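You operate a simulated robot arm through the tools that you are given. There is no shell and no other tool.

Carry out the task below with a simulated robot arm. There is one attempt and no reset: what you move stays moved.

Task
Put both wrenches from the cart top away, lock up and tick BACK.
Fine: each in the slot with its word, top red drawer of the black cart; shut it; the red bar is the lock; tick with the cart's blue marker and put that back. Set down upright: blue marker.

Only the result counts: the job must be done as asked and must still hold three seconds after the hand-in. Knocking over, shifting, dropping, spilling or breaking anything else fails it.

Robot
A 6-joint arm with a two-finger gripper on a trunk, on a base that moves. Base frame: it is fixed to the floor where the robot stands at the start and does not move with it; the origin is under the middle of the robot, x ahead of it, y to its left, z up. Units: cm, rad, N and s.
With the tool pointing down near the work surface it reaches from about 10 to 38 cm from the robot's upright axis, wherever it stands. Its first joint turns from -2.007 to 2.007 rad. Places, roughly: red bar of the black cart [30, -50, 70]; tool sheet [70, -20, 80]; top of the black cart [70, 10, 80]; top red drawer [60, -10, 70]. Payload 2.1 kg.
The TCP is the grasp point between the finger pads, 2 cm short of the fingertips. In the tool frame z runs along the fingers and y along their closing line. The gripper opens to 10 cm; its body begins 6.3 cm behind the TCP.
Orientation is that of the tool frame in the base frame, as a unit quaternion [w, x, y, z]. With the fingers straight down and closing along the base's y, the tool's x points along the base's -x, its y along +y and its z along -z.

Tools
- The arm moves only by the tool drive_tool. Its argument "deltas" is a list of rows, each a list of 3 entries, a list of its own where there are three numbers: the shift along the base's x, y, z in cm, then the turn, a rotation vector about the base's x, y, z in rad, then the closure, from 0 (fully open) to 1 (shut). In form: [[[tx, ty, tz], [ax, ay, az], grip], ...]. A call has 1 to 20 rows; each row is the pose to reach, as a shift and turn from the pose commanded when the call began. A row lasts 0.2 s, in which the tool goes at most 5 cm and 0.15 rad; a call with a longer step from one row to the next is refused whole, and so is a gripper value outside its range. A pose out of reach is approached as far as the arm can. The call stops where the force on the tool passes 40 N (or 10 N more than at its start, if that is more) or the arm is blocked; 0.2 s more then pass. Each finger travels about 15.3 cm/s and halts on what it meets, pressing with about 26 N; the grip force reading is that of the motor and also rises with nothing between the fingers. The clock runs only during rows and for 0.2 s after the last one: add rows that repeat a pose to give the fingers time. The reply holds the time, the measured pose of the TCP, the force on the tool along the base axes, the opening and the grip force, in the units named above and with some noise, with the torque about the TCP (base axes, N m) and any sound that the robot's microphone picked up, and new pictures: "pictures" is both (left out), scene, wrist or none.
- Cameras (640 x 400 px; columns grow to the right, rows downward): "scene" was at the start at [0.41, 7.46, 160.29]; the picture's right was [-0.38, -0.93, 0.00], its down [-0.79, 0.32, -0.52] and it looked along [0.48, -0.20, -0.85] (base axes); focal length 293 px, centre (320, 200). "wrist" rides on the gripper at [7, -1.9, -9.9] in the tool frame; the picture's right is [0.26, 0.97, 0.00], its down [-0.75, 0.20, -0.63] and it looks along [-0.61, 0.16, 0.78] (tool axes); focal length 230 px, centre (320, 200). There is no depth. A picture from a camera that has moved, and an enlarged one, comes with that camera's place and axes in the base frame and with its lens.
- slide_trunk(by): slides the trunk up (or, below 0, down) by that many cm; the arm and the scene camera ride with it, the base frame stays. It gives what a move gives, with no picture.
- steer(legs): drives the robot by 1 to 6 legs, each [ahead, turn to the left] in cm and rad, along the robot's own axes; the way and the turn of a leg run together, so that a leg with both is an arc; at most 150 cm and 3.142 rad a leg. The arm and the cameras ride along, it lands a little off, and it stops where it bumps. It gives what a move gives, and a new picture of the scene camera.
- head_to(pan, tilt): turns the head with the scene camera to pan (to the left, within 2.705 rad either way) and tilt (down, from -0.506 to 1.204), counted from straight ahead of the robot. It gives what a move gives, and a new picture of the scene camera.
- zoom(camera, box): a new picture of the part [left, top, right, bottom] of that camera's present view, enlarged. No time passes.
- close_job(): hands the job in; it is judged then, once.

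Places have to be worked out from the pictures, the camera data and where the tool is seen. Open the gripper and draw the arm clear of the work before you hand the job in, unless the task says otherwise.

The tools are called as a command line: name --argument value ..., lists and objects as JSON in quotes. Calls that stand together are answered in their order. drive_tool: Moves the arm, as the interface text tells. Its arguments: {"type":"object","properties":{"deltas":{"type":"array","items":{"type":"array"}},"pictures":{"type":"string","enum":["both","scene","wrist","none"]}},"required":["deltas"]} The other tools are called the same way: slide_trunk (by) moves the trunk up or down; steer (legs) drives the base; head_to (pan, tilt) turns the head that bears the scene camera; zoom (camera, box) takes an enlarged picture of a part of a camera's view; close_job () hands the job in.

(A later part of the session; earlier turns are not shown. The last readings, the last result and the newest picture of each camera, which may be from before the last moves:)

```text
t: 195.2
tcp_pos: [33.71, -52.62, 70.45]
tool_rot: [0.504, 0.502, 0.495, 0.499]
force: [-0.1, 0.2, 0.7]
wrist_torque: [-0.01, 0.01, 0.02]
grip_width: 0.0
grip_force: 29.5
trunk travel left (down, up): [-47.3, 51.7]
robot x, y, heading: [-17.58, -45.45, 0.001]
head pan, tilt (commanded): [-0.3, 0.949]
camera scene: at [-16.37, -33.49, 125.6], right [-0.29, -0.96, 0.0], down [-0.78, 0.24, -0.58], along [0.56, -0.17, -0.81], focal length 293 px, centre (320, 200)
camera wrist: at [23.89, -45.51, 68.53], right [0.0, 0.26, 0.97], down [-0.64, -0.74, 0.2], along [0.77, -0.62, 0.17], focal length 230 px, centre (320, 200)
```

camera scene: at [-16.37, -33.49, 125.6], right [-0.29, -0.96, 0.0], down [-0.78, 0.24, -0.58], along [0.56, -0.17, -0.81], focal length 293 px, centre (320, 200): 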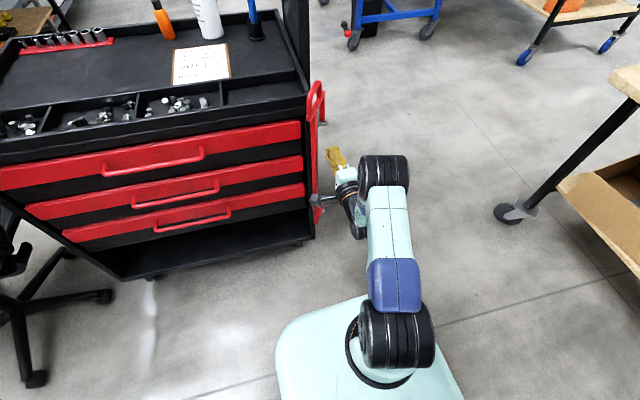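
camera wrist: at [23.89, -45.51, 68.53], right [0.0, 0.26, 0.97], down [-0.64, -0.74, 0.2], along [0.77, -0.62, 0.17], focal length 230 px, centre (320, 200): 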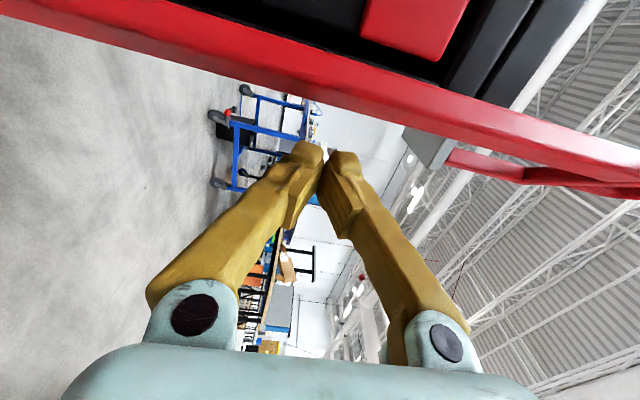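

Contact is broken and the bar stands at about 150°. I push it again sideways, a bit less far, and this time withdraw straight in −y.

drive_tool --deltas '[[[0.4, 0.8, 0], [0, 0, 0], 1], [[0.8, 1.6, 0], [0, 0, 0], 1], [[1.2, 2.4, 0], [0, 0, 0], 1], [[1.6, 3.2, 0], [0, 0, 0], 1], [[2.0, 4.0, 0], [0, 0, 0], 1], [[2.3, 4.6, 0], [0, 0, 0], 1], [[2.3, 5.0, 0], [0, 0, 0], 1], [[2.3, 4.0, 0], [0, 0, 0], 1], [[2.3, 3.0, 0], [0, 0, 0], 1], [[2.3, 2.0, 0], [0, 0, 0], 1], [[2.3, 0, 0], [0, 0, 0], 1], [[2.3, -1.5, 0], [0, 0, 0], 1]]' --pictures "both"

```text
t: 197.8
tcp_pos: [35.88, -54.13, 70.44]
tool_rot: [0.504, 0.501, 0.496, 0.498]
force: [-0.5, -0.2, -0.5]
wrist_torque: [-0.01, 0.0, -0.03]
grip_width: 0.0
grip_force: 29.4
trunk travel left (down, up): [-47.3, 51.7]
robot x, y, heading: [-17.51, -45.42, 0.004]
head pan, tilt (commanded): [-0.3, 0.949]
camera scene: at [-16.37, -33.49, 125.6], right [-0.29, -0.96, 0.0], down [-0.78, 0.24, -0.58], along [0.56, -0.17, -0.81], focal length 293 px, centre (320, 200)
camera wrist: at [26.1, -47.09, 68.6], right [0.0, 0.26, 0.97], down [-0.64, -0.74, 0.2], along [0.77, -0.62, 0.17], focal length 230 px, centre (320, 200)
```

scene: 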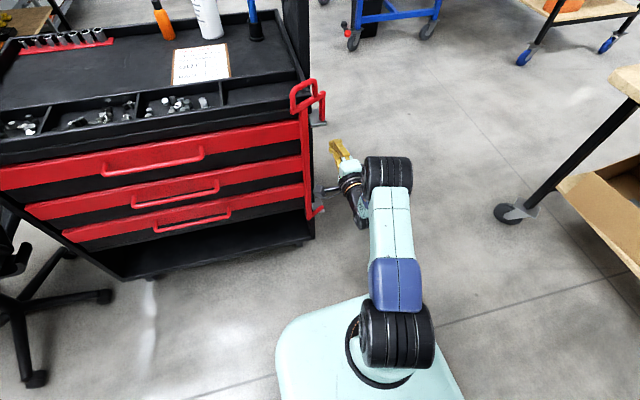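
wrist: 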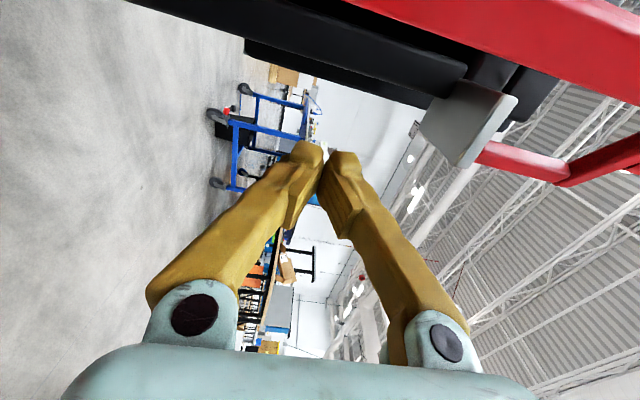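

The bar stays at roughly 120°. I pull the fingers back to x 27 and move across to y −45.6, in front of it.

drive_tool --deltas '[[[-2.5, 0, 0], [0, 0, 0], 1], [[-5, 0, 0], [0, 0, 0], 1], [[-7.5, 0, 0], [0, 0, 0], 1], [[-8.8, 0, 0], [0, 0, 0], 1], [[-8.8, 2.5, 0], [0, 0, 0], 1], [[-8.8, 5, 0], [0, 0, 0], 1], [[-8.8, 7.5, 0], [0, 0, 0], 1], [[-8.8, 8.5, 0], [0, 0, 0], 1]]' --pictures "both"

zoom --camera "scene" --box '[240, 60, 400, 250]'

```text
t: 199.6
tcp_pos: [27.19, -45.47, 70.53]
tool_rot: [0.504, 0.502, 0.496, 0.498]
force: [-1.0, -0.9, 0.3]
wrist_torque: [0.0, 0.0, 0.02]
grip_width: 0.0
grip_force: 29.6
trunk travel left (down, up): [-47.3, 51.7]
robot x, y, heading: [-17.42, -45.4, 0.003]
head pan, tilt (commanded): [-0.3, 0.949]
camera scene: at [-16.37, -33.46, 125.59], right [-0.29, -0.96, 0.0], down [-0.78, 0.24, -0.58], along [0.56, -0.17, -0.81], focal length 293 px, centre (320, 200)
camera wrist: at [17.44, -38.32, 68.72], right [0.0, 0.26, 0.97], down [-0.64, -0.74, 0.2], along [0.77, -0.62, 0.17], focal length 230 px, centre (320, 200)
```

scene: 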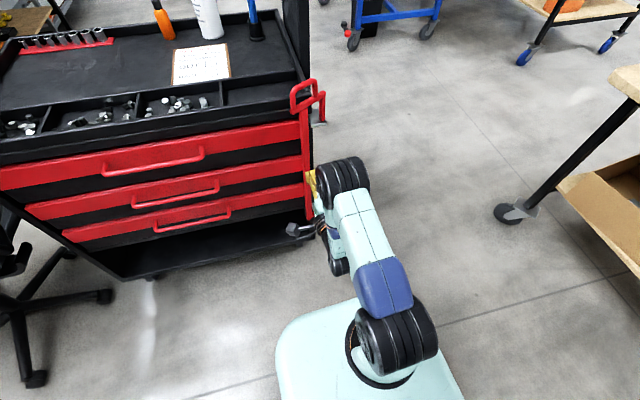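
wrist: 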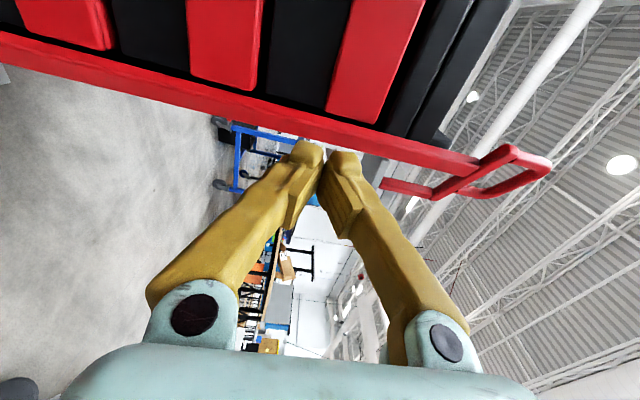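

```text
2.11 times, centred on (320, 155) of scene
camera zoom: at [-16.37, -33.46, 125.59], right [-0.29, -0.96, 0.0], down [-0.78, 0.24, -0.58], along [0.56, -0.17, -0.81], focal length 617 px, centre (320, 295)
```

zoom: 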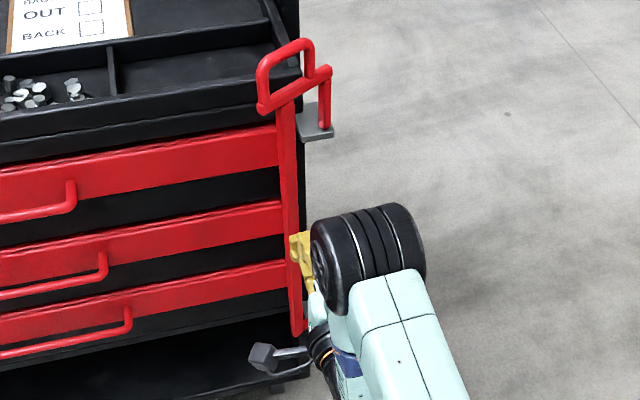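

The bar is now directly ahead of the fingertips at about (35.5, −45.4). I push it forward in +x until it meets its stop.

drive_tool --deltas '[[[2, 0, 0], [0, 0, 0], 1], [[4, 0.1, 0], [0, 0, 0], 1], [[5, 0.2, 0], [0, 0, 0], 1], [[5.8, 0.3, 0], [0, 0, 0], 1], [[6.4, 0.4, 0], [0, 0, 0], 1], [[7, 0.5, 0], [0, 0, 0], 1], [[7.5, 0.5, 0], [0, 0, 0], 1], [[8, 0.6, 0], [0, 0, 0], 1]]' --pictures "both"

zoom --camera "scene" --box '[240, 60, 400, 250]'

```text
t: 201.4
tcp_pos: [34.94, -45.08, 70.44]
tool_rot: [0.505, 0.502, 0.495, 0.498]
force: [-0.6, 0.2, 0.2]
wrist_torque: [0.0, -0.01, 0.01]
grip_width: 0.01
grip_force: 29.7
trunk travel left (down, up): [-47.3, 51.7]
robot x, y, heading: [-17.36, -45.08, 0.003]
head pan, tilt (commanded): [-0.3, 0.949]
camera scene: at [-16.35, -33.47, 125.59], right [-0.29, -0.96, 0.0], down [-0.78, 0.24, -0.58], along [0.56, -0.17, -0.81], focal length 293 px, centre (320, 200)
camera wrist: at [25.37, -37.96, 68.63], right [0.0, 0.26, 0.97], down [-0.64, -0.74, 0.2], along [0.77, -0.62, 0.17], focal length 230 px, centre (320, 200)
```

scene: 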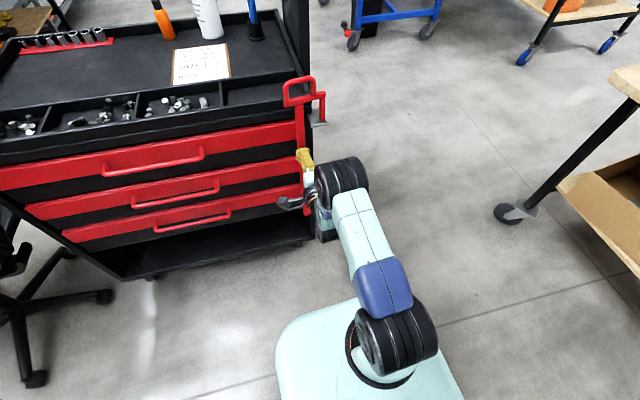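
wrist: 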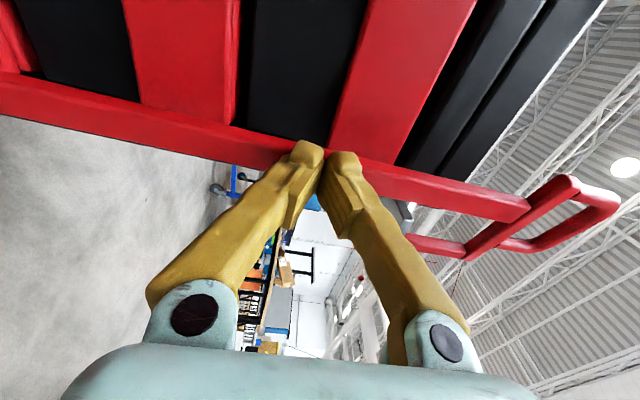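

```text
2.11 times, centred on (320, 155) of scene
camera zoom: at [-16.35, -33.47, 125.59], right [-0.29, -0.96, 0.0], down [-0.78, 0.24, -0.58], along [0.56, -0.17, -0.81], focal length 617 px, centre (320, 295)
```

zoom: 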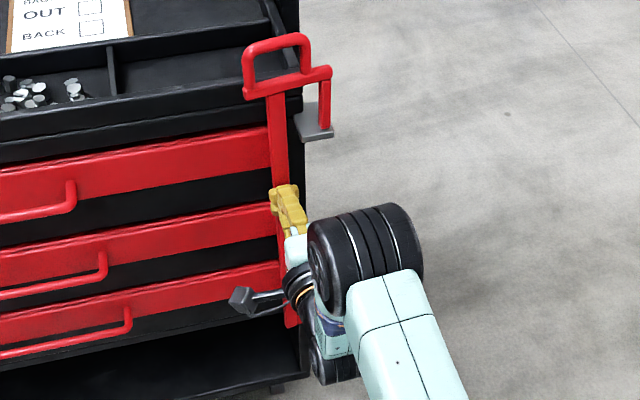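

The cross-arm is nearly parallel to the cart front now. I push on in small steps until the stop is felt.

drive_tool --deltas '[[[0.4, 0, 0], [0, 0, 0], 1], [[0.8, 0, 0], [0, 0, 0], 1], [[1.2, 0, 0], [0, 0, 0], 1], [[1.6, 0, 0], [0, 0, 0], 1], [[2.0, 0, 0], [0, 0, 0], 1]]' --pictures "both"

zoom --camera "scene" --box '[240, 60, 400, 250]'

```text
t: 202.6
tcp_pos: [36.23, -44.94, 70.49]
tool_rot: [0.504, 0.503, 0.496, 0.497]
force: [-24.9, 0.5, 6.4]
wrist_torque: [0.1, -0.13, -0.18]
grip_width: 0.6
grip_force: 29.1
trunk travel left (down, up): [-47.3, 51.7]
robot x, y, heading: [-17.52, -45.12, 0.005]
head pan, tilt (commanded): [-0.3, 0.949]
stopped in row 5: the force on the tool passed its limit at 46 N (the readings are from after the stop); the commanded pose is now the measured one
camera scene: at [-17.16, -33.46, 125.62], right [-0.29, -0.96, 0.0], down [-0.77, 0.24, -0.59], along [0.56, -0.17, -0.81], focal length 293 px, centre (320, 200)
camera wrist: at [26.5, -37.97, 68.68], right [0.0, 0.26, 0.97], down [-0.64, -0.74, 0.2], along [0.77, -0.62, 0.16], focal length 230 px, centre (320, 200)
```

scene: 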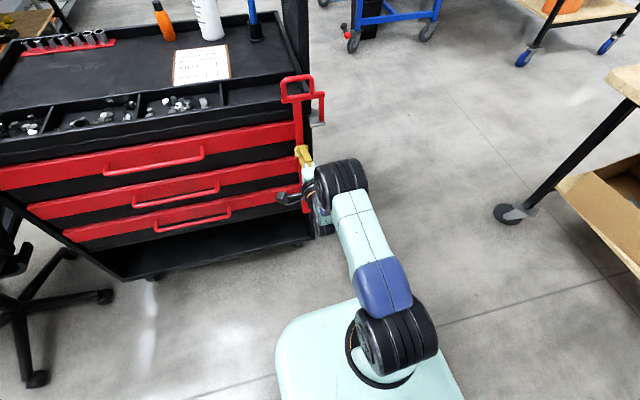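
wrist: 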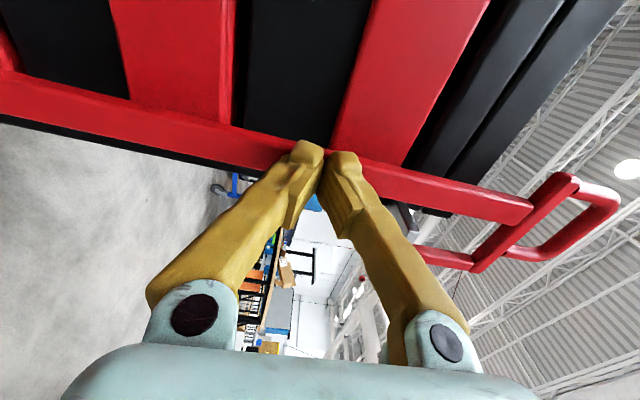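

```text
2.11 times, centred on (320, 155) of scene
camera zoom: at [-17.16, -33.46, 125.62], right [-0.29, -0.96, 0.0], down [-0.77, 0.24, -0.59], along [0.56, -0.17, -0.81], focal length 617 px, centre (320, 295)
```

zoom: 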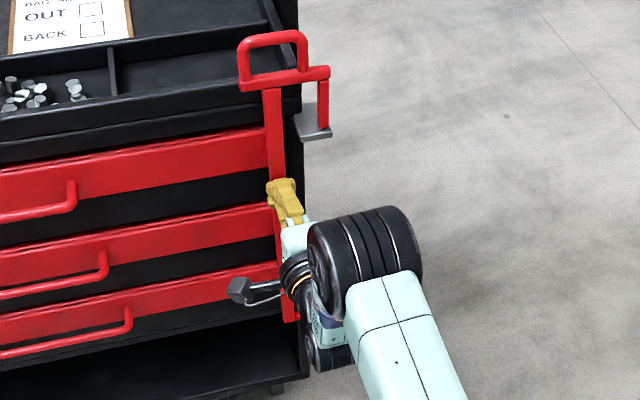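

The bar met its stop (46 N), lying across the drawer ends. I withdraw straight back and check that it stays.

drive_tool --deltas '[[[-0.5, 0, 0], [0, 0, 0], 1], [[-1.5, 0, 0], [0, 0, 0], 1], [[-4, 0, 0], [0, 0, 0], 1], [[-7, 0, 0], [0, 0, 0], 1], [[-9.5, 0, 0], [0, 0, 0], 1]]' --pictures "both"

zoom --camera "scene" --box '[240, 60, 400, 250]'

```text
t: 203.8
tcp_pos: [26.9, -45.07, 70.22]
tool_rot: [0.501, 0.505, 0.499, 0.495]
force: [-0.9, -0.7, 0.2]
wrist_torque: [0.01, 0.01, 0.02]
grip_width: 0.01
grip_force: 29.5
trunk travel left (down, up): [-47.3, 51.7]
robot x, y, heading: [-17.98, -45.81, 0.007]
head pan, tilt (commanded): [-0.3, 0.949]
camera scene: at [-16.44, -33.47, 125.6], right [-0.29, -0.96, 0.0], down [-0.78, 0.24, -0.58], along [0.56, -0.17, -0.81], focal length 293 px, centre (320, 200)
camera wrist: at [17.19, -38.04, 68.37], right [0.01, 0.26, 0.97], down [-0.64, -0.74, 0.21], along [0.77, -0.62, 0.16], focal length 230 px, centre (320, 200)
```

scene: 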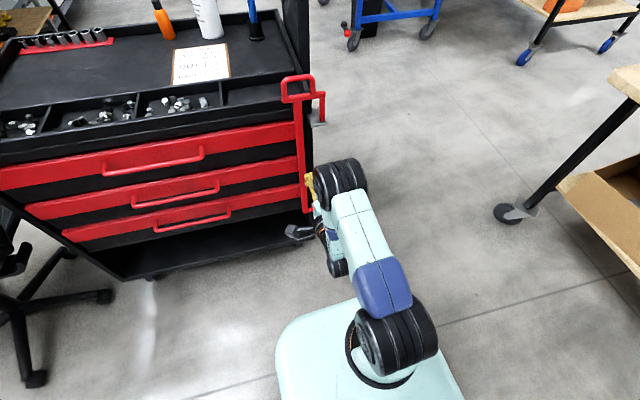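
wrist: 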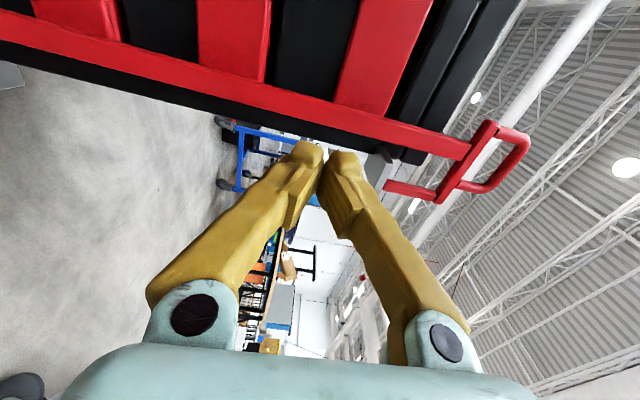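

```text
2.11 times, centred on (320, 155) of scene
camera zoom: at [-16.44, -33.47, 125.6], right [-0.29, -0.96, 0.0], down [-0.78, 0.24, -0.58], along [0.56, -0.17, -0.81], focal length 617 px, centre (320, 295)
```

zoom: 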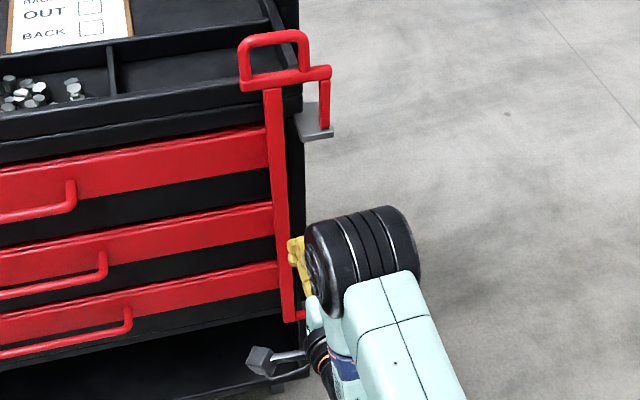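

The bar stays locked across the drawer ends. Next is the marker: I raise the trunk and turn the tool to a forward-tilted pose (camera above), which also gives the wrist camera a view over the cart top.

slide_trunk --by 35

drive_tool --deltas '[[[0.3, 0, 0.3], [0.1275, 0.04, -0.053], 0.7], [[0.6, 0, 0.6], [0.255, 0.079, -0.106], 0.5], [[0.9, 0, 0.9], [0.3825, 0.119, -0.16], 0.4], [[1.2, 0, 1.2], [0.51, 0.158, -0.213], 0.4], [[1.5, 0, 1.5], [0.6375, 0.198, -0.266], 0.4], [[1.8, 0, 1.8], [0.765, 0.2375, -0.319], 0.4], [[2.1, 0, 2.1], [0.8925, 0.277, -0.372], 0.4], [[2.4, 0, 2.4], [1.02, 0.317, -0.425], 0.4], [[2.7, 0, 2.7], [1.1475, 0.356, -0.4785], 0.4], [[3, 0, 3], [1.275, 0.396, -0.532], 0.4], [[3, 0, 3], [1.4025, 0.435, -0.585], 0.4], [[3, 0, 3], [1.53, 0.475, -0.638], 0.4]]' --pictures "both"

```text
t: 207.2
tcp_pos: [27.11, -45.09, 105.12]
tool_rot: [0.502, 0.505, 0.499, 0.494]
force: [-0.7, -0.3, 0.2]
wrist_torque: [0.02, 0.03, 0.0]
grip_width: 0.0
grip_force: 29.5
trunk travel left (down, up): [-82.3, 16.7]
robot x, y, heading: [-17.6, -45.31, 0.001]
head pan, tilt (commanded): [-0.3, 0.949]
```

```text
t: 209.8
tcp_pos: [30.06, -45.14, 108.12]
tool_rot: [0.02, 0.911, -0.046, 0.41]
force: [-0.9, 0.6, -0.4]
wrist_torque: [0.01, 0.0, -0.01]
grip_width: 6.03
grip_force: 0.1
trunk travel left (down, up): [-82.3, 16.7]
robot x, y, heading: [-17.66, -45.22, 0.007]
head pan, tilt (commanded): [-0.3, 0.949]
camera scene: at [-16.43, -33.5, 160.6], right [-0.29, -0.96, 0.0], down [-0.78, 0.24, -0.58], along [0.56, -0.17, -0.81], focal length 293 px, centre (320, 200)
camera wrist: at [27.54, -43.08, 119.96], right [0.07, -0.98, 0.19], down [-0.98, -0.1, -0.15], along [0.16, -0.18, -0.97], focal length 230 px, centre (320, 200)
```

scene: 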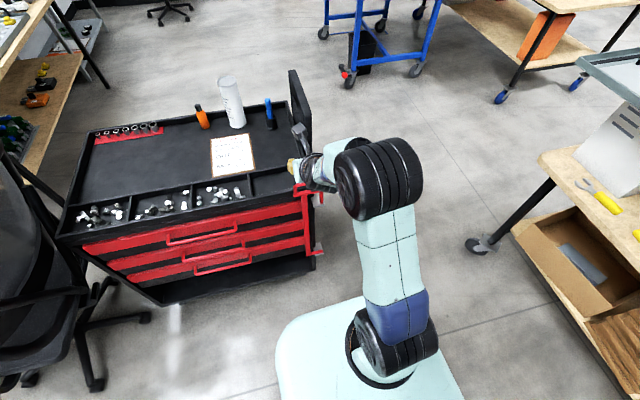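
wrist: 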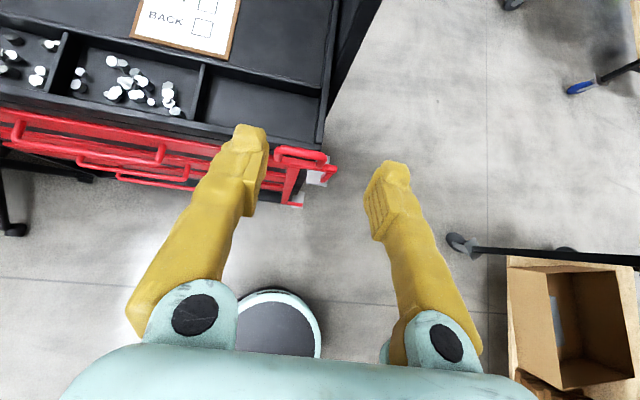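

The pose was reached cleanly. Before driving in, I look closely at the black push-handle board on the cart's right side, to judge clearance to the marker.

zoom --camera "scene" --box '[200, 50, 340, 210]'

zoom --camera "wrist" --box '[180, 0, 420, 150]'

```text
2.50 times, centred on (270, 130) of scene
camera zoom: at [-16.43, -33.5, 160.6], right [-0.29, -0.96, 0.0], down [-0.78, 0.24, -0.58], along [0.56, -0.17, -0.81], focal length 732 px, centre (445, 375)
```

zoom: 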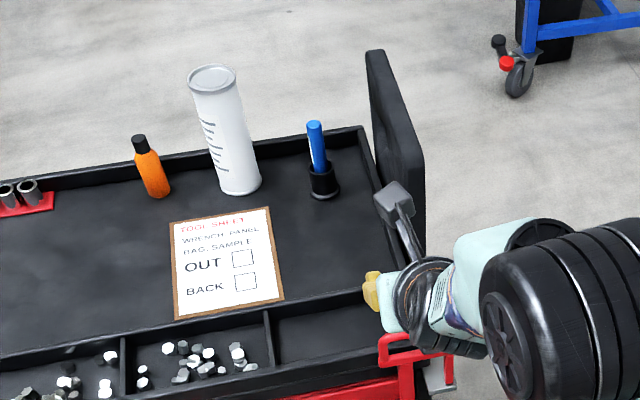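

```text
2.67 times, centred on (300, 75) of wrist
camera zoom: at [27.54, -43.08, 119.96], right [0.07, -0.98, 0.19], down [-0.98, -0.1, -0.15], along [0.16, -0.18, -0.97], focal length 614 px, centre (373, 533)
```

zoom: 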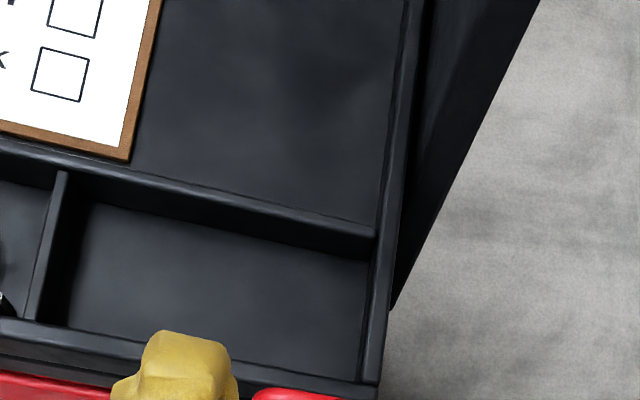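

The board stands outside the rim at about y −53 with its top near z 100, leaving enough room beside the marker at about (78.5, −41.8). I drive in to about x 15.

steer --legs '[[32.5, 0]]'

drive_tool --deltas '[[[0, 0, 0], [0, 0, 0], 0.4]]' --pictures "wrist"

```text
t: 211.9
tcp_pos: [61.89, -44.88, 108.18]
tool_rot: [0.021, 0.91, -0.045, 0.411]
force: [0.1, 0.3, -0.6]
wrist_torque: [-0.04, 0.0, -0.01]
grip_width: 6.01
grip_force: 0.1
trunk travel left (down, up): [-82.3, 16.7]
robot x, y, heading: [13.83, -45.15, 0.011]
head pan, tilt (commanded): [-0.3, 0.949]
camera scene: at [15.33, -33.31, 160.6], right [-0.29, -0.96, 0.0], down [-0.78, 0.24, -0.58], along [0.56, -0.17, -0.81], focal length 293 px, centre (320, 200)
```

scene: 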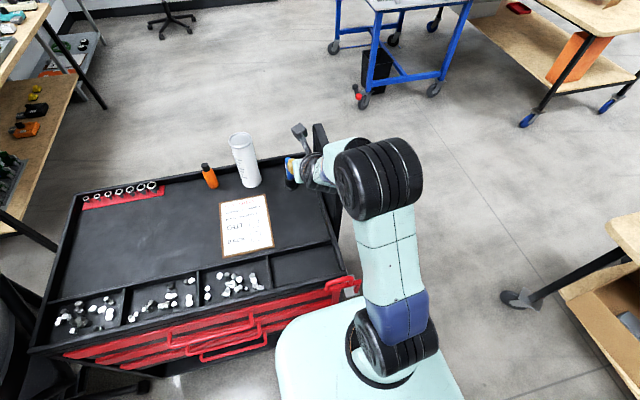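

```text
t: 212.3
tcp_pos: [61.94, -44.89, 108.18]
tool_rot: [0.022, 0.91, -0.046, 0.411]
force: [0.5, 0.2, -0.7]
wrist_torque: [-0.01, -0.03, 0.01]
grip_width: 6.0
grip_force: 0.0
trunk travel left (down, up): [-82.3, 16.7]
robot x, y, heading: [14.25, -45.25, 0.003]
head pan, tilt (commanded): [-0.3, 0.949]
camera wrist: at [59.37, -42.76, 119.99], right [0.08, -0.98, 0.19], down [-0.98, -0.1, -0.15], along [0.16, -0.18, -0.97], focal length 230 px, centre (320, 200)
```

wrist: 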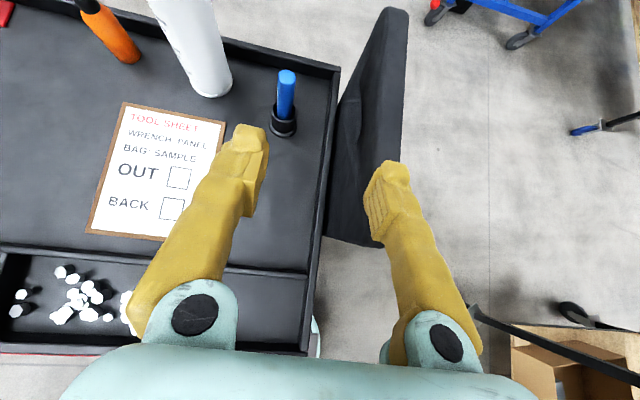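

The view shows the marker at about (78, −42.2), with 7 cm standing above its cup, and enough room to the board. I creep 2 cm closer and lower the trunk 8 cm to get the reach, then look again.

steer --legs '[[2, 0]]'

slide_trunk --by -8

drive_tool --deltas '[[[2, 0.8, -0.5], [0, 0, 0], 0.4], [[4, 1.6, -1], [0, 0, 0], 0.4], [[5.5, 2.3, -2], [0, 0, 0], 0.4], [[6.5, 2.6, -3], [0, 0, 0], 0.4]]' --pictures "both"

```text
t: 213.1
tcp_pos: [63.59, -44.79, 108.31]
tool_rot: [0.02, 0.91, -0.044, 0.413]
force: [-0.4, -0.3, 0.4]
wrist_torque: [0.01, 0.0, -0.01]
grip_width: 6.01
grip_force: 0.0
trunk travel left (down, up): [-82.3, 16.7]
robot x, y, heading: [16.37, -45.4, 0.003]
head pan, tilt (commanded): [-0.3, 0.949]
camera scene: at [16.91, -33.31, 160.6], right [-0.29, -0.96, 0.0], down [-0.78, 0.24, -0.58], along [0.56, -0.17, -0.81], focal length 293 px, centre (320, 200)
```

scene: 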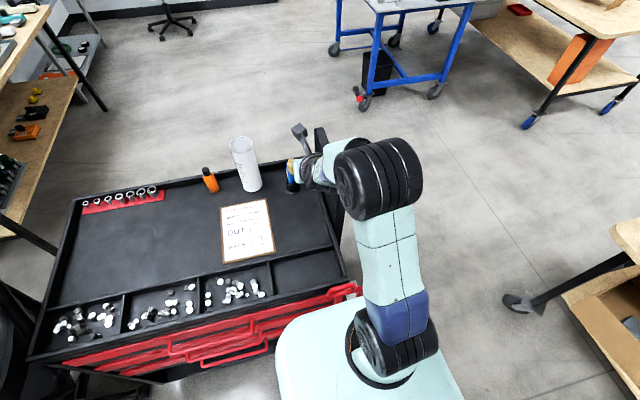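

```text
t: 214.3
tcp_pos: [64.06, -44.82, 100.14]
tool_rot: [0.021, 0.911, -0.045, 0.41]
force: [-0.4, 0.1, 0.3]
wrist_torque: [0.0, 0.0, 0.0]
grip_width: 6.01
grip_force: 0.0
trunk travel left (down, up): [-74.3, 24.7]
robot x, y, heading: [16.12, -44.93, 0.011]
head pan, tilt (commanded): [-0.3, 0.949]
```

```text
t: 215.3
tcp_pos: [70.28, -42.22, 97.26]
tool_rot: [0.021, 0.911, -0.044, 0.41]
force: [-1.3, 0.4, -0.2]
wrist_torque: [0.02, 0.01, 0.0]
grip_width: 6.03
grip_force: 0.0
trunk travel left (down, up): [-74.3, 24.7]
robot x, y, heading: [16.33, -45.26, 0.006]
head pan, tilt (commanded): [-0.3, 0.949]
camera scene: at [17.48, -33.27, 152.59], right [-0.29, -0.96, 0.0], down [-0.78, 0.24, -0.58], along [0.56, -0.17, -0.81], focal length 293 px, centre (320, 200)
camera wrist: at [67.82, -40.13, 109.01], right [0.08, -0.98, 0.19], down [-0.98, -0.11, -0.15], along [0.16, -0.18, -0.97], focal length 230 px, centre (320, 200)
```

scene: 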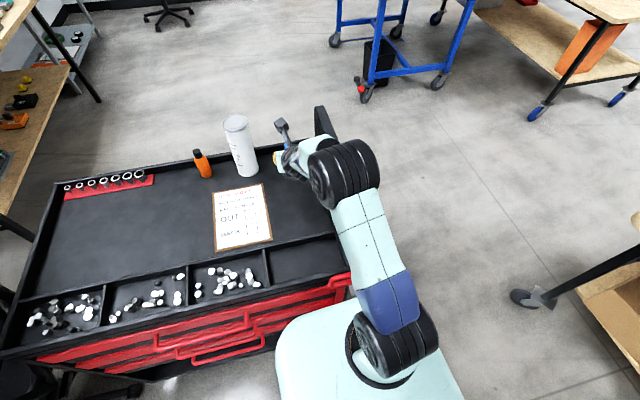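
wrist: 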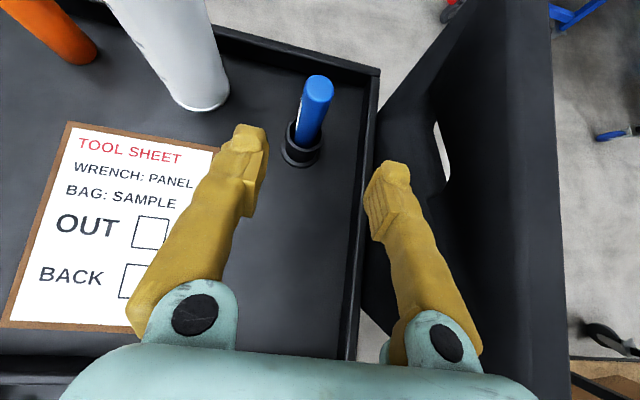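

The marker stands at about (77.8, −42.05) at gripping height. I advance along the finger direction so the open fingers straddle it above the cup.

drive_tool --deltas '[[[1.5, 0.03, -1.35], [0, 0, 0], 0.4], [[3, 0.07, -2.7], [0, 0, 0], 0.4], [[4.5, 0.1, -4.1], [0, 0, 0], 0.4], [[6, 0.13, -5.4], [0, 0, 0], 0.4], [[7, 0.15, -6.3], [0, 0, 0], 0.4]]' --pictures "both"

```text
t: 216.5
tcp_pos: [77.38, -42.27, 90.8]
tool_rot: [0.021, 0.91, -0.045, 0.411]
force: [-0.3, 0.0, -0.6]
wrist_torque: [0.02, 0.06, 0.0]
grip_width: 6.0
grip_force: 0.0
trunk travel left (down, up): [-74.3, 24.7]
robot x, y, heading: [16.44, -44.9, 0.001]
head pan, tilt (commanded): [-0.3, 0.949]
camera scene: at [17.46, -33.29, 152.6], right [-0.29, -0.96, 0.0], down [-0.78, 0.24, -0.58], along [0.56, -0.17, -0.81], focal length 293 px, centre (320, 200)
camera wrist: at [74.91, -40.11, 102.69], right [0.08, -0.98, 0.19], down [-0.98, -0.1, -0.15], along [0.16, -0.18, -0.97], focal length 230 px, centre (320, 200)
```

scene: 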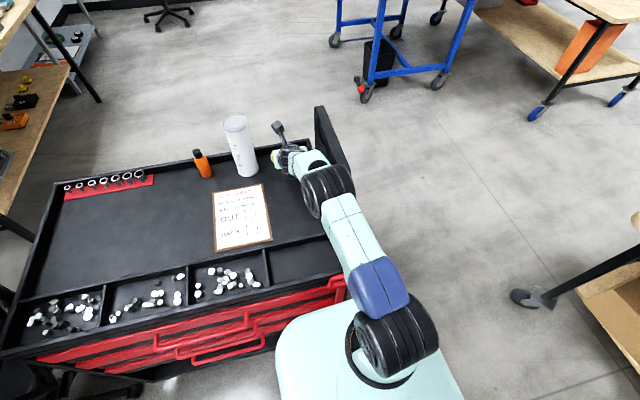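
wrist: 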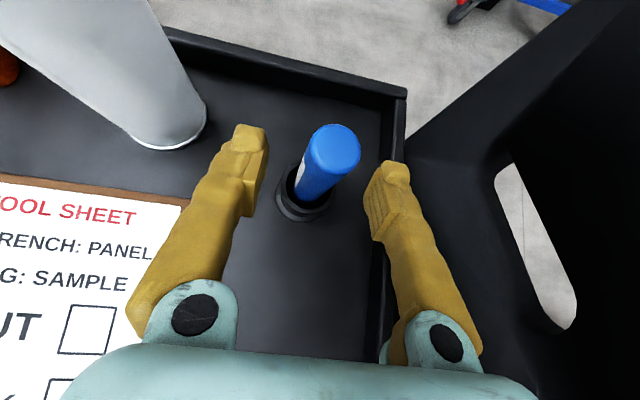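

The marker is centred sideways; it sits about 1 cm beyond the pads. I go 0.9 cm further and close.

drive_tool --deltas '[[[0.5, 0, 0], [0, 0, 0], 0.4], [[0.9, 0, 0], [0, 0, 0], 0.4], [[0.9, 0, 0], [0, 0, 0], 0.55], [[0.9, 0, 0], [0, 0, 0], 0.7], [[0.9, 0, 0], [0, 0, 0], 0.85], [[0.9, 0, 0], [0, 0, 0], 1], [[0.9, 0, 0], [0, 0, 0], 1], [[0.9, 0, 0], [0, 0, 0], 1]]' --pictures "wrist"

```text
t: 218.3
tcp_pos: [78.4, -42.25, 90.82]
tool_rot: [0.02, 0.91, -0.045, 0.411]
force: [-0.6, -0.2, 0.1]
wrist_torque: [0.02, 0.01, -0.02]
grip_width: 2.09
grip_force: 26.0
trunk travel left (down, up): [-74.3, 24.7]
robot x, y, heading: [16.36, -44.98, 0.009]
head pan, tilt (commanded): [-0.3, 0.949]
camera wrist: at [75.8, -40.07, 102.6], right [0.08, -0.98, 0.19], down [-0.98, -0.1, -0.15], along [0.16, -0.18, -0.97], focal length 230 px, centre (320, 200)
```

wrist: 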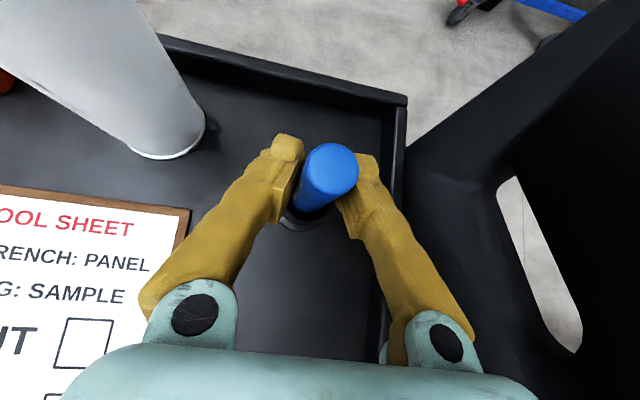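

The marker is gripped (2.1 cm). I lift it straight up 10 cm with the trunk.

slide_trunk --by 10

drive_tool --deltas '[[[0, 0, 0], [0, 0, 0], 1]]' --pictures "both"

zoom --camera "scene" --box '[220, 90, 360, 180]'

```text
t: 219.6
tcp_pos: [78.41, -42.04, 100.61]
tool_rot: [0.021, 0.91, -0.045, 0.411]
force: [-0.3, 0.0, -0.4]
wrist_torque: [-0.03, 0.01, 0.02]
grip_width: 2.07
grip_force: 26.0
trunk travel left (down, up): [-84.3, 14.7]
robot x, y, heading: [16.32, -44.97, 0.005]
head pan, tilt (commanded): [-0.3, 0.949]
```

```text
t: 220.0
tcp_pos: [78.28, -42.16, 100.7]
tool_rot: [0.021, 0.91, -0.045, 0.411]
force: [-0.1, 0.0, 0.7]
wrist_torque: [0.0, 0.02, 0.03]
grip_width: 2.08
grip_force: 25.4
trunk travel left (down, up): [-84.3, 14.7]
robot x, y, heading: [16.2, -45.1, 0.003]
head pan, tilt (commanded): [-0.3, 0.949]
camera scene: at [17.43, -33.3, 162.59], right [-0.29, -0.96, 0.0], down [-0.78, 0.24, -0.58], along [0.56, -0.17, -0.81], focal length 293 px, centre (320, 200)
camera wrist: at [75.8, -40.07, 112.6], right [0.08, -0.98, 0.19], down [-0.98, -0.1, -0.15], along [0.16, -0.18, -0.97], focal length 230 px, centre (320, 200)
```

scene: 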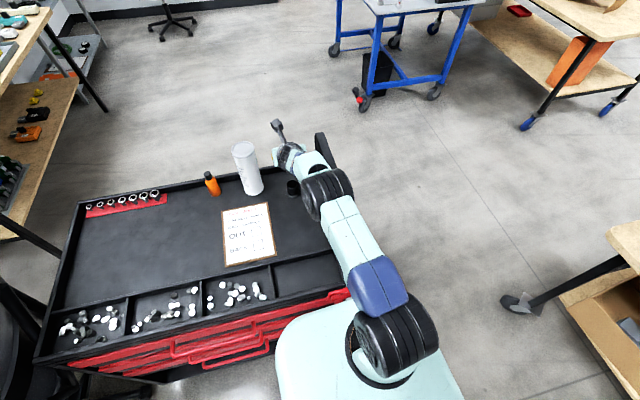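
wrist: 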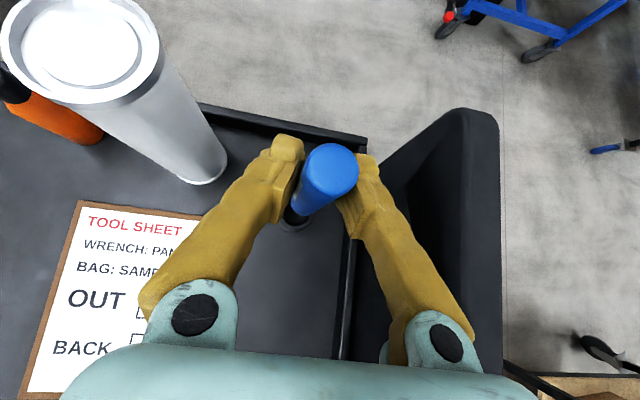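

```text
4.44 times, centred on (290, 135) of scene
camera zoom: at [17.43, -33.3, 162.59], right [-0.29, -0.96, 0.0], down [-0.78, 0.24, -0.58], along [0.56, -0.17, -0.81], focal length 1302 px, centre (453, 489)
```

zoom: 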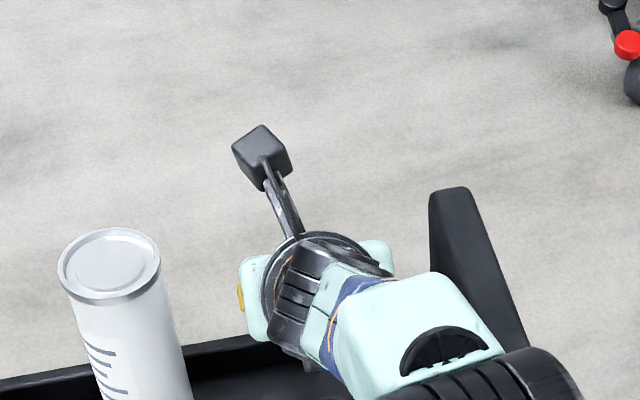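

The marker is out and the cup stands undisturbed. Combining views, the BACK box is centred at about (62.1, −27.0) with the sheet at z ≈ 81.5. I carry the marker there with the arm, keeping it upright.

drive_tool --deltas '[[[-2.5, 1, 0], [0, 0, 0], 1], [[-5, 3, 0], [0, 0, 0], 1], [[-7.5, 5.5, 0], [0, 0, 0], 1], [[-10, 8, 0], [0, 0, 0], 1], [[-12.5, 10.5, 0], [0, 0, 0], 1], [[-14.5, 13, -0.5], [0, 0, 0], 1], [[-16.2, 15.2, -1], [0, 0, 0], 1], [[-16.2, 15.2, -1], [0, 0, 0], 1]]' --pictures "both"

zoom --camera "scene" --box '[190, 170, 330, 280]'

```text
t: 221.8
tcp_pos: [62.1, -26.68, 99.88]
tool_rot: [0.022, 0.91, -0.046, 0.411]
force: [-0.8, 0.6, -1.0]
wrist_torque: [-0.01, -0.03, -0.04]
grip_width: 2.08
grip_force: 26.0
trunk travel left (down, up): [-84.3, 14.7]
robot x, y, heading: [16.16, -45.18, 0.008]
head pan, tilt (commanded): [-0.3, 0.949]
camera scene: at [17.46, -33.33, 162.6], right [-0.29, -0.96, 0.0], down [-0.78, 0.24, -0.58], along [0.56, -0.17, -0.81], focal length 293 px, centre (320, 200)
camera wrist: at [59.59, -24.66, 111.77], right [0.08, -0.98, 0.19], down [-0.98, -0.1, -0.15], along [0.16, -0.18, -0.97], focal length 230 px, centre (320, 200)
```

scene: 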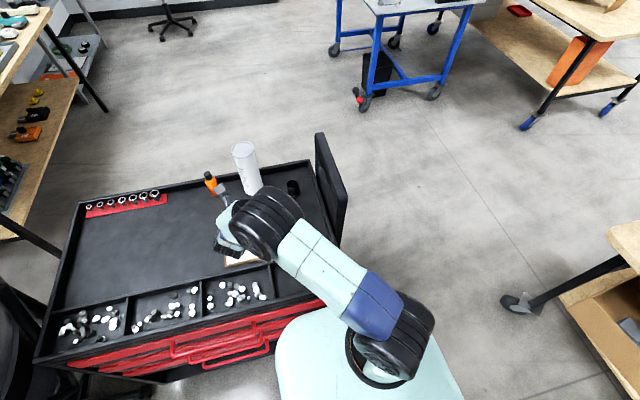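
wrist: 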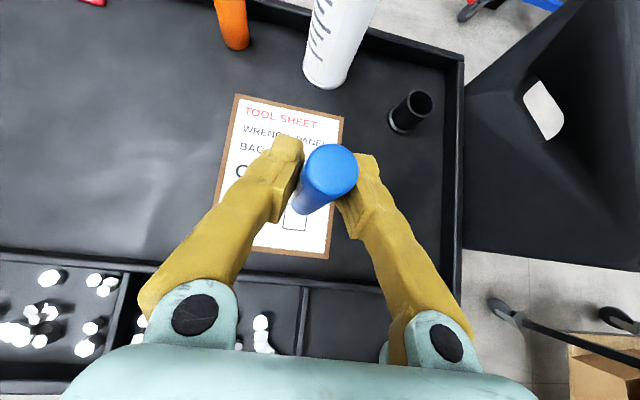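

```text
3.64 times, centred on (260, 225) of scene
camera zoom: at [17.46, -33.33, 162.6], right [-0.29, -0.96, 0.0], down [-0.78, 0.24, -0.58], along [0.56, -0.17, -0.81], focal length 1066 px, centre (538, 109)
```

zoom: 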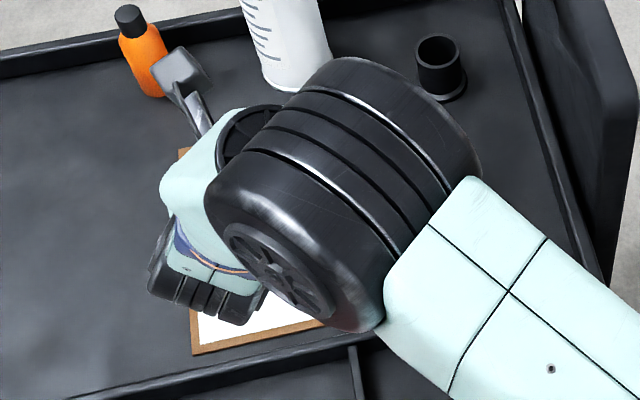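

I zoom on the wrist view to see the BACK box relative to the marker.

zoom --camera "wrist" --box '[200, 80, 360, 270]'

```text
2.11 times, centred on (280, 175) of wrist
camera zoom: at [59.59, -24.66, 111.77], right [0.08, -0.98, 0.19], down [-0.98, -0.1, -0.15], along [0.16, -0.18, -0.97], focal length 484 px, centre (404, 253)
```

zoom: 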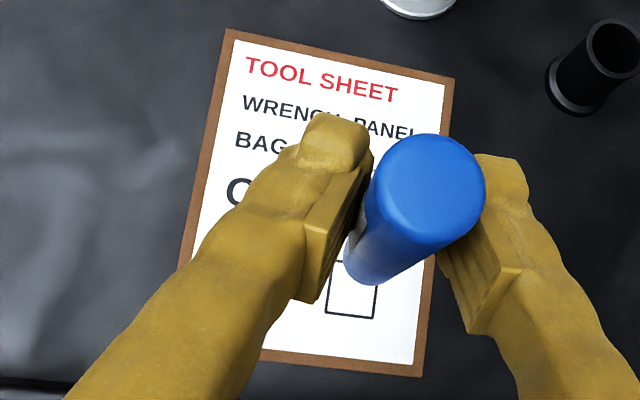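

From nearly above, the BACK box is centred at (61.7, −27.1) and about 2.9 cm wide; the marker hangs upright over it, its tip some 8 cm below the grip point. I move over the tick's starting point and lower 7 cm with the trunk.

drive_tool --deltas '[[[-0.3, 0.5, 0], [0, 0, 0], 1], [[-0.3, 0.5, 0], [0, 0, 0], 1]]' --pictures "none"

slide_trunk --by -7

drive_tool --deltas '[[[0, 0, 0], [0, 0, 0], 1]]' --pictures "both"

zoom --camera "wrist" --box '[200, 80, 400, 300]'

```text
t: 222.4
tcp_pos: [61.84, -26.34, 99.77]
tool_rot: [0.021, 0.911, -0.045, 0.411]
force: [-0.3, -0.4, 0.1]
wrist_torque: [0.01, -0.01, -0.01]
grip_width: 2.07
grip_force: 26.5
trunk travel left (down, up): [-84.3, 14.7]
robot x, y, heading: [16.14, -44.94, 0.004]
head pan, tilt (commanded): [-0.3, 0.949]
```

```text
t: 223.5
tcp_pos: [61.77, -26.38, 92.87]
tool_rot: [0.021, 0.91, -0.045, 0.411]
force: [-0.3, -0.3, 0.1]
wrist_torque: [0.03, -0.02, 0.02]
grip_width: 2.07
grip_force: 26.2
trunk travel left (down, up): [-77.3, 21.7]
robot x, y, heading: [16.67, -44.74, 0.004]
head pan, tilt (commanded): [-0.3, 0.949]
```

```text
t: 223.9
tcp_pos: [61.74, -26.28, 92.78]
tool_rot: [0.021, 0.91, -0.045, 0.411]
force: [0.2, 0.0, -0.5]
wrist_torque: [0.0, 0.0, 0.01]
grip_width: 2.07
grip_force: 25.6
trunk travel left (down, up): [-77.3, 21.7]
robot x, y, heading: [15.7, -45.34, 0.009]
head pan, tilt (commanded): [-0.3, 0.949]
camera scene: at [17.43, -33.27, 155.6], right [-0.29, -0.96, 0.0], down [-0.78, 0.24, -0.58], along [0.56, -0.17, -0.81], focal length 293 px, centre (320, 200)
camera wrist: at [59.3, -24.25, 104.67], right [0.08, -0.98, 0.19], down [-0.98, -0.1, -0.15], along [0.16, -0.18, -0.97], focal length 230 px, centre (320, 200)
```

scene: 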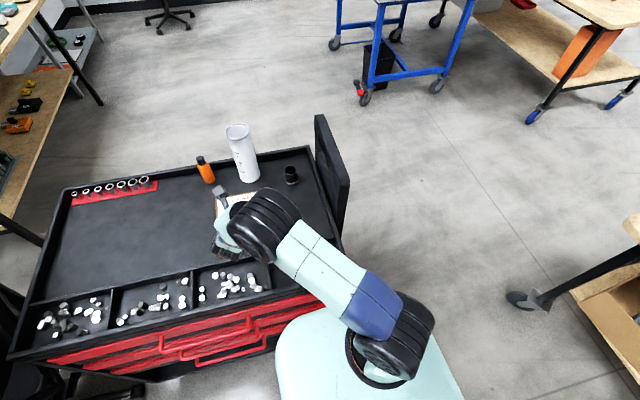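
wrist: 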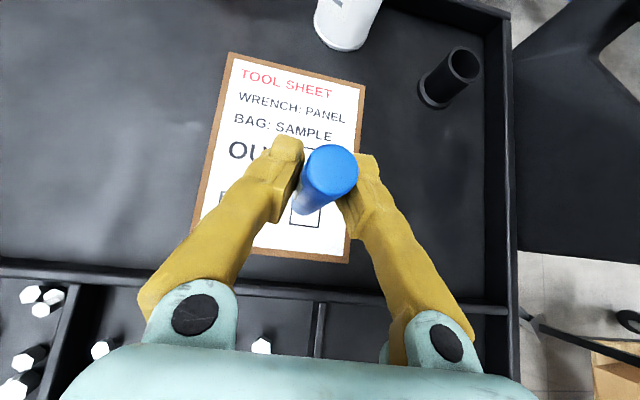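

```text
1.82 times, centred on (300, 190) of wrist
camera zoom: at [59.3, -24.25, 104.67], right [0.08, -0.98, 0.19], down [-0.98, -0.1, -0.15], along [0.16, -0.18, -0.97], focal length 418 px, centre (356, 218)
```

zoom: 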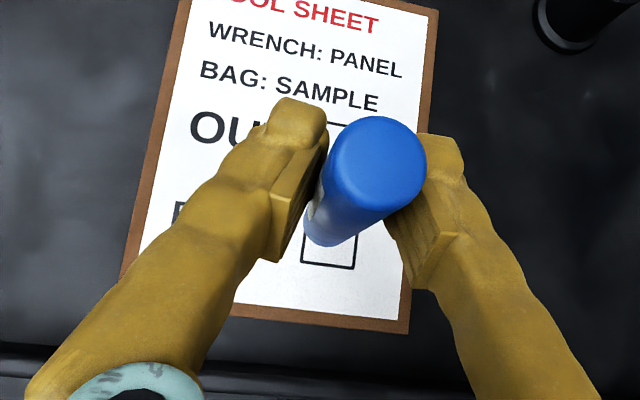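

The box centre again comes out at (61.7, −27.15) and the tip will land in its left part, as wanted. I descend with the arm in small steps until the tip touches.

drive_tool --deltas '[[[0, 0, -0.4], [0, 0, 0], 1], [[0, 0, -0.8], [0, 0, 0], 1], [[0, 0, -1.2], [0, 0, 0], 1], [[0, 0, -1.5], [0, 0, 0], 1], [[0, 0, -1.8], [0, 0, 0], 1]]' --pictures "none"

```text
t: 225.1
tcp_pos: [61.75, -26.51, 91.09]
tool_rot: [0.021, 0.91, -0.045, 0.411]
force: [-0.3, 0.0, -1.1]
wrist_torque: [0.02, 0.03, 0.0]
grip_width: 2.09
grip_force: 26.3
trunk travel left (down, up): [-77.3, 21.7]
robot x, y, heading: [16.17, -45.24, 0.007]
head pan, tilt (commanded): [-0.3, 0.949]
```

No contact at z 91.1; I go on in 0.2 cm steps.

drive_tool --deltas '[[[0, 0, -0.2], [0, 0, 0], 1], [[0, 0, -0.4], [0, 0, 0], 1], [[0, 0, -0.6], [0, 0, 0], 1]]' --pictures "wrist"

zoom --camera "wrist" --box '[200, 80, 400, 300]'

```text
t: 225.9
tcp_pos: [61.91, -26.36, 90.58]
tool_rot: [0.019, 0.91, -0.045, 0.413]
force: [1.2, 1.2, 9.0]
wrist_torque: [0.08, -0.1, -0.02]
grip_width: 2.08
grip_force: 25.7
trunk travel left (down, up): [-77.3, 21.7]
robot x, y, heading: [16.25, -45.01, 0.007]
head pan, tilt (commanded): [-0.3, 0.949]
camera wrist: at [59.33, -24.29, 102.4], right [0.07, -0.98, 0.19], down [-0.98, -0.1, -0.15], along [0.17, -0.18, -0.97], focal length 230 px, centre (320, 200)
```

wrist: 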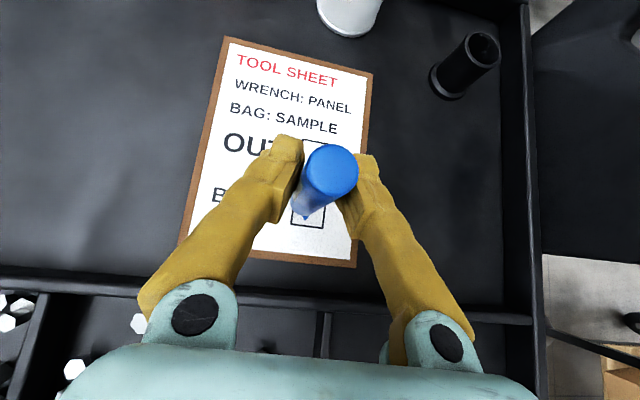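

```text
1.82 times, centred on (300, 190) of wrist
camera zoom: at [59.33, -24.29, 102.4], right [0.07, -0.98, 0.19], down [-0.98, -0.1, -0.15], along [0.17, -0.18, -0.97], focal length 418 px, centre (356, 218)
```

zoom: 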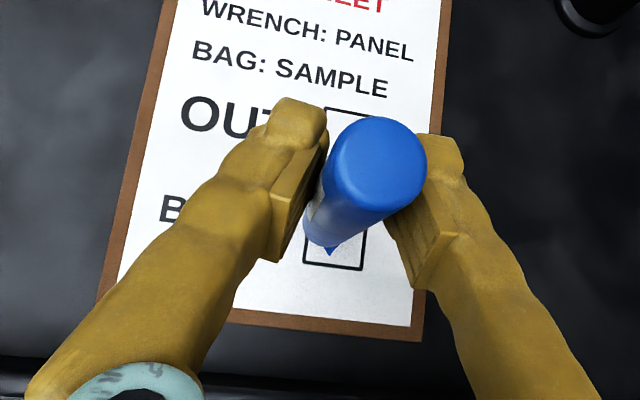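

The nib touches the sheet inside the BACK box, a little left of and below its centre (9 N). I ease to a lighter pressure and draw the tick: short stroke to upper left and back, then the long stroke to upper right.

drive_tool --deltas '[[[0, 0, 0.15], [0, 0, 0], 1], [[0.22, 0.22, 0.15], [0, 0, 0], 1], [[0.44, 0.44, 0.15], [0, 0, 0], 1], [[0.65, 0.65, 0.15], [0, 0, 0], 1], [[0.33, 0.33, 0.15], [0, 0, 0], 1], [[0, 0, 0.15], [0, 0, 0], 1], [[0.26, -0.22, 0.15], [0, 0, 0], 1], [[0.52, -0.45, 0.15], [0, 0, 0], 1], [[0.78, -0.67, 0.15], [0, 0, 0], 1], [[1.04, -0.9, 0.15], [0, 0, 0], 1], [[1.3, -1.12, 0.15], [0, 0, 0], 1], [[1.5, -1.3, 0.15], [0, 0, 0], 1]]' --pictures "wrist"

zoom --camera "wrist" --box '[200, 80, 400, 300]'

```text
t: 228.5
tcp_pos: [63.18, -27.52, 90.61]
tool_rot: [0.021, 0.911, -0.045, 0.411]
force: [-0.4, 0.2, 0.8]
wrist_torque: [0.0, 0.02, 0.02]
grip_width: 2.08
grip_force: 26.5
trunk travel left (down, up): [-77.3, 21.7]
robot x, y, heading: [16.38, -45.43, 0.007]
head pan, tilt (commanded): [-0.3, 0.949]
camera wrist: at [60.7, -25.54, 102.41], right [0.07, -0.98, 0.19], down [-0.98, -0.1, -0.15], along [0.16, -0.18, -0.97], focal length 230 px, centre (320, 200)
```

wrist: 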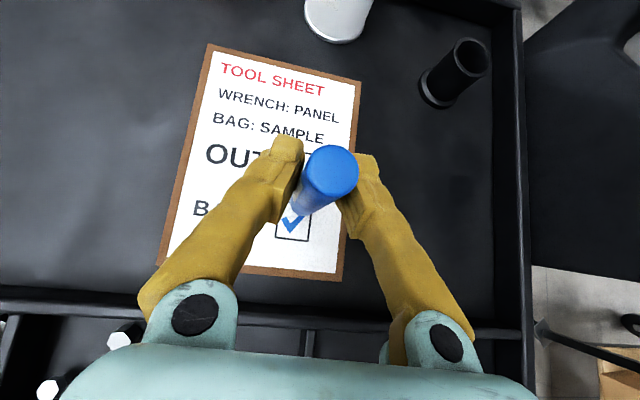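

```text
1.82 times, centred on (300, 190) of wrist
camera zoom: at [60.7, -25.54, 102.41], right [0.07, -0.98, 0.19], down [-0.98, -0.1, -0.15], along [0.16, -0.18, -0.97], focal length 418 px, centre (356, 218)
```

zoom: 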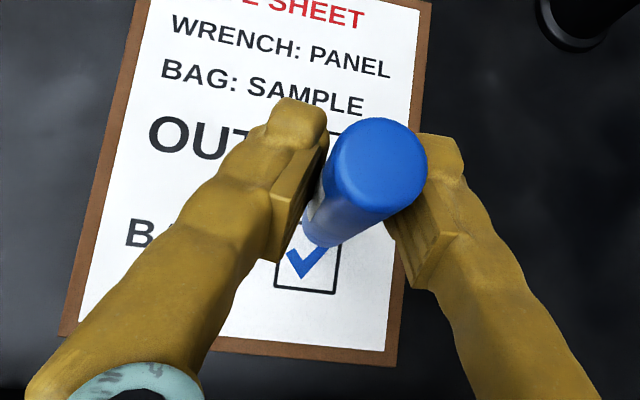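

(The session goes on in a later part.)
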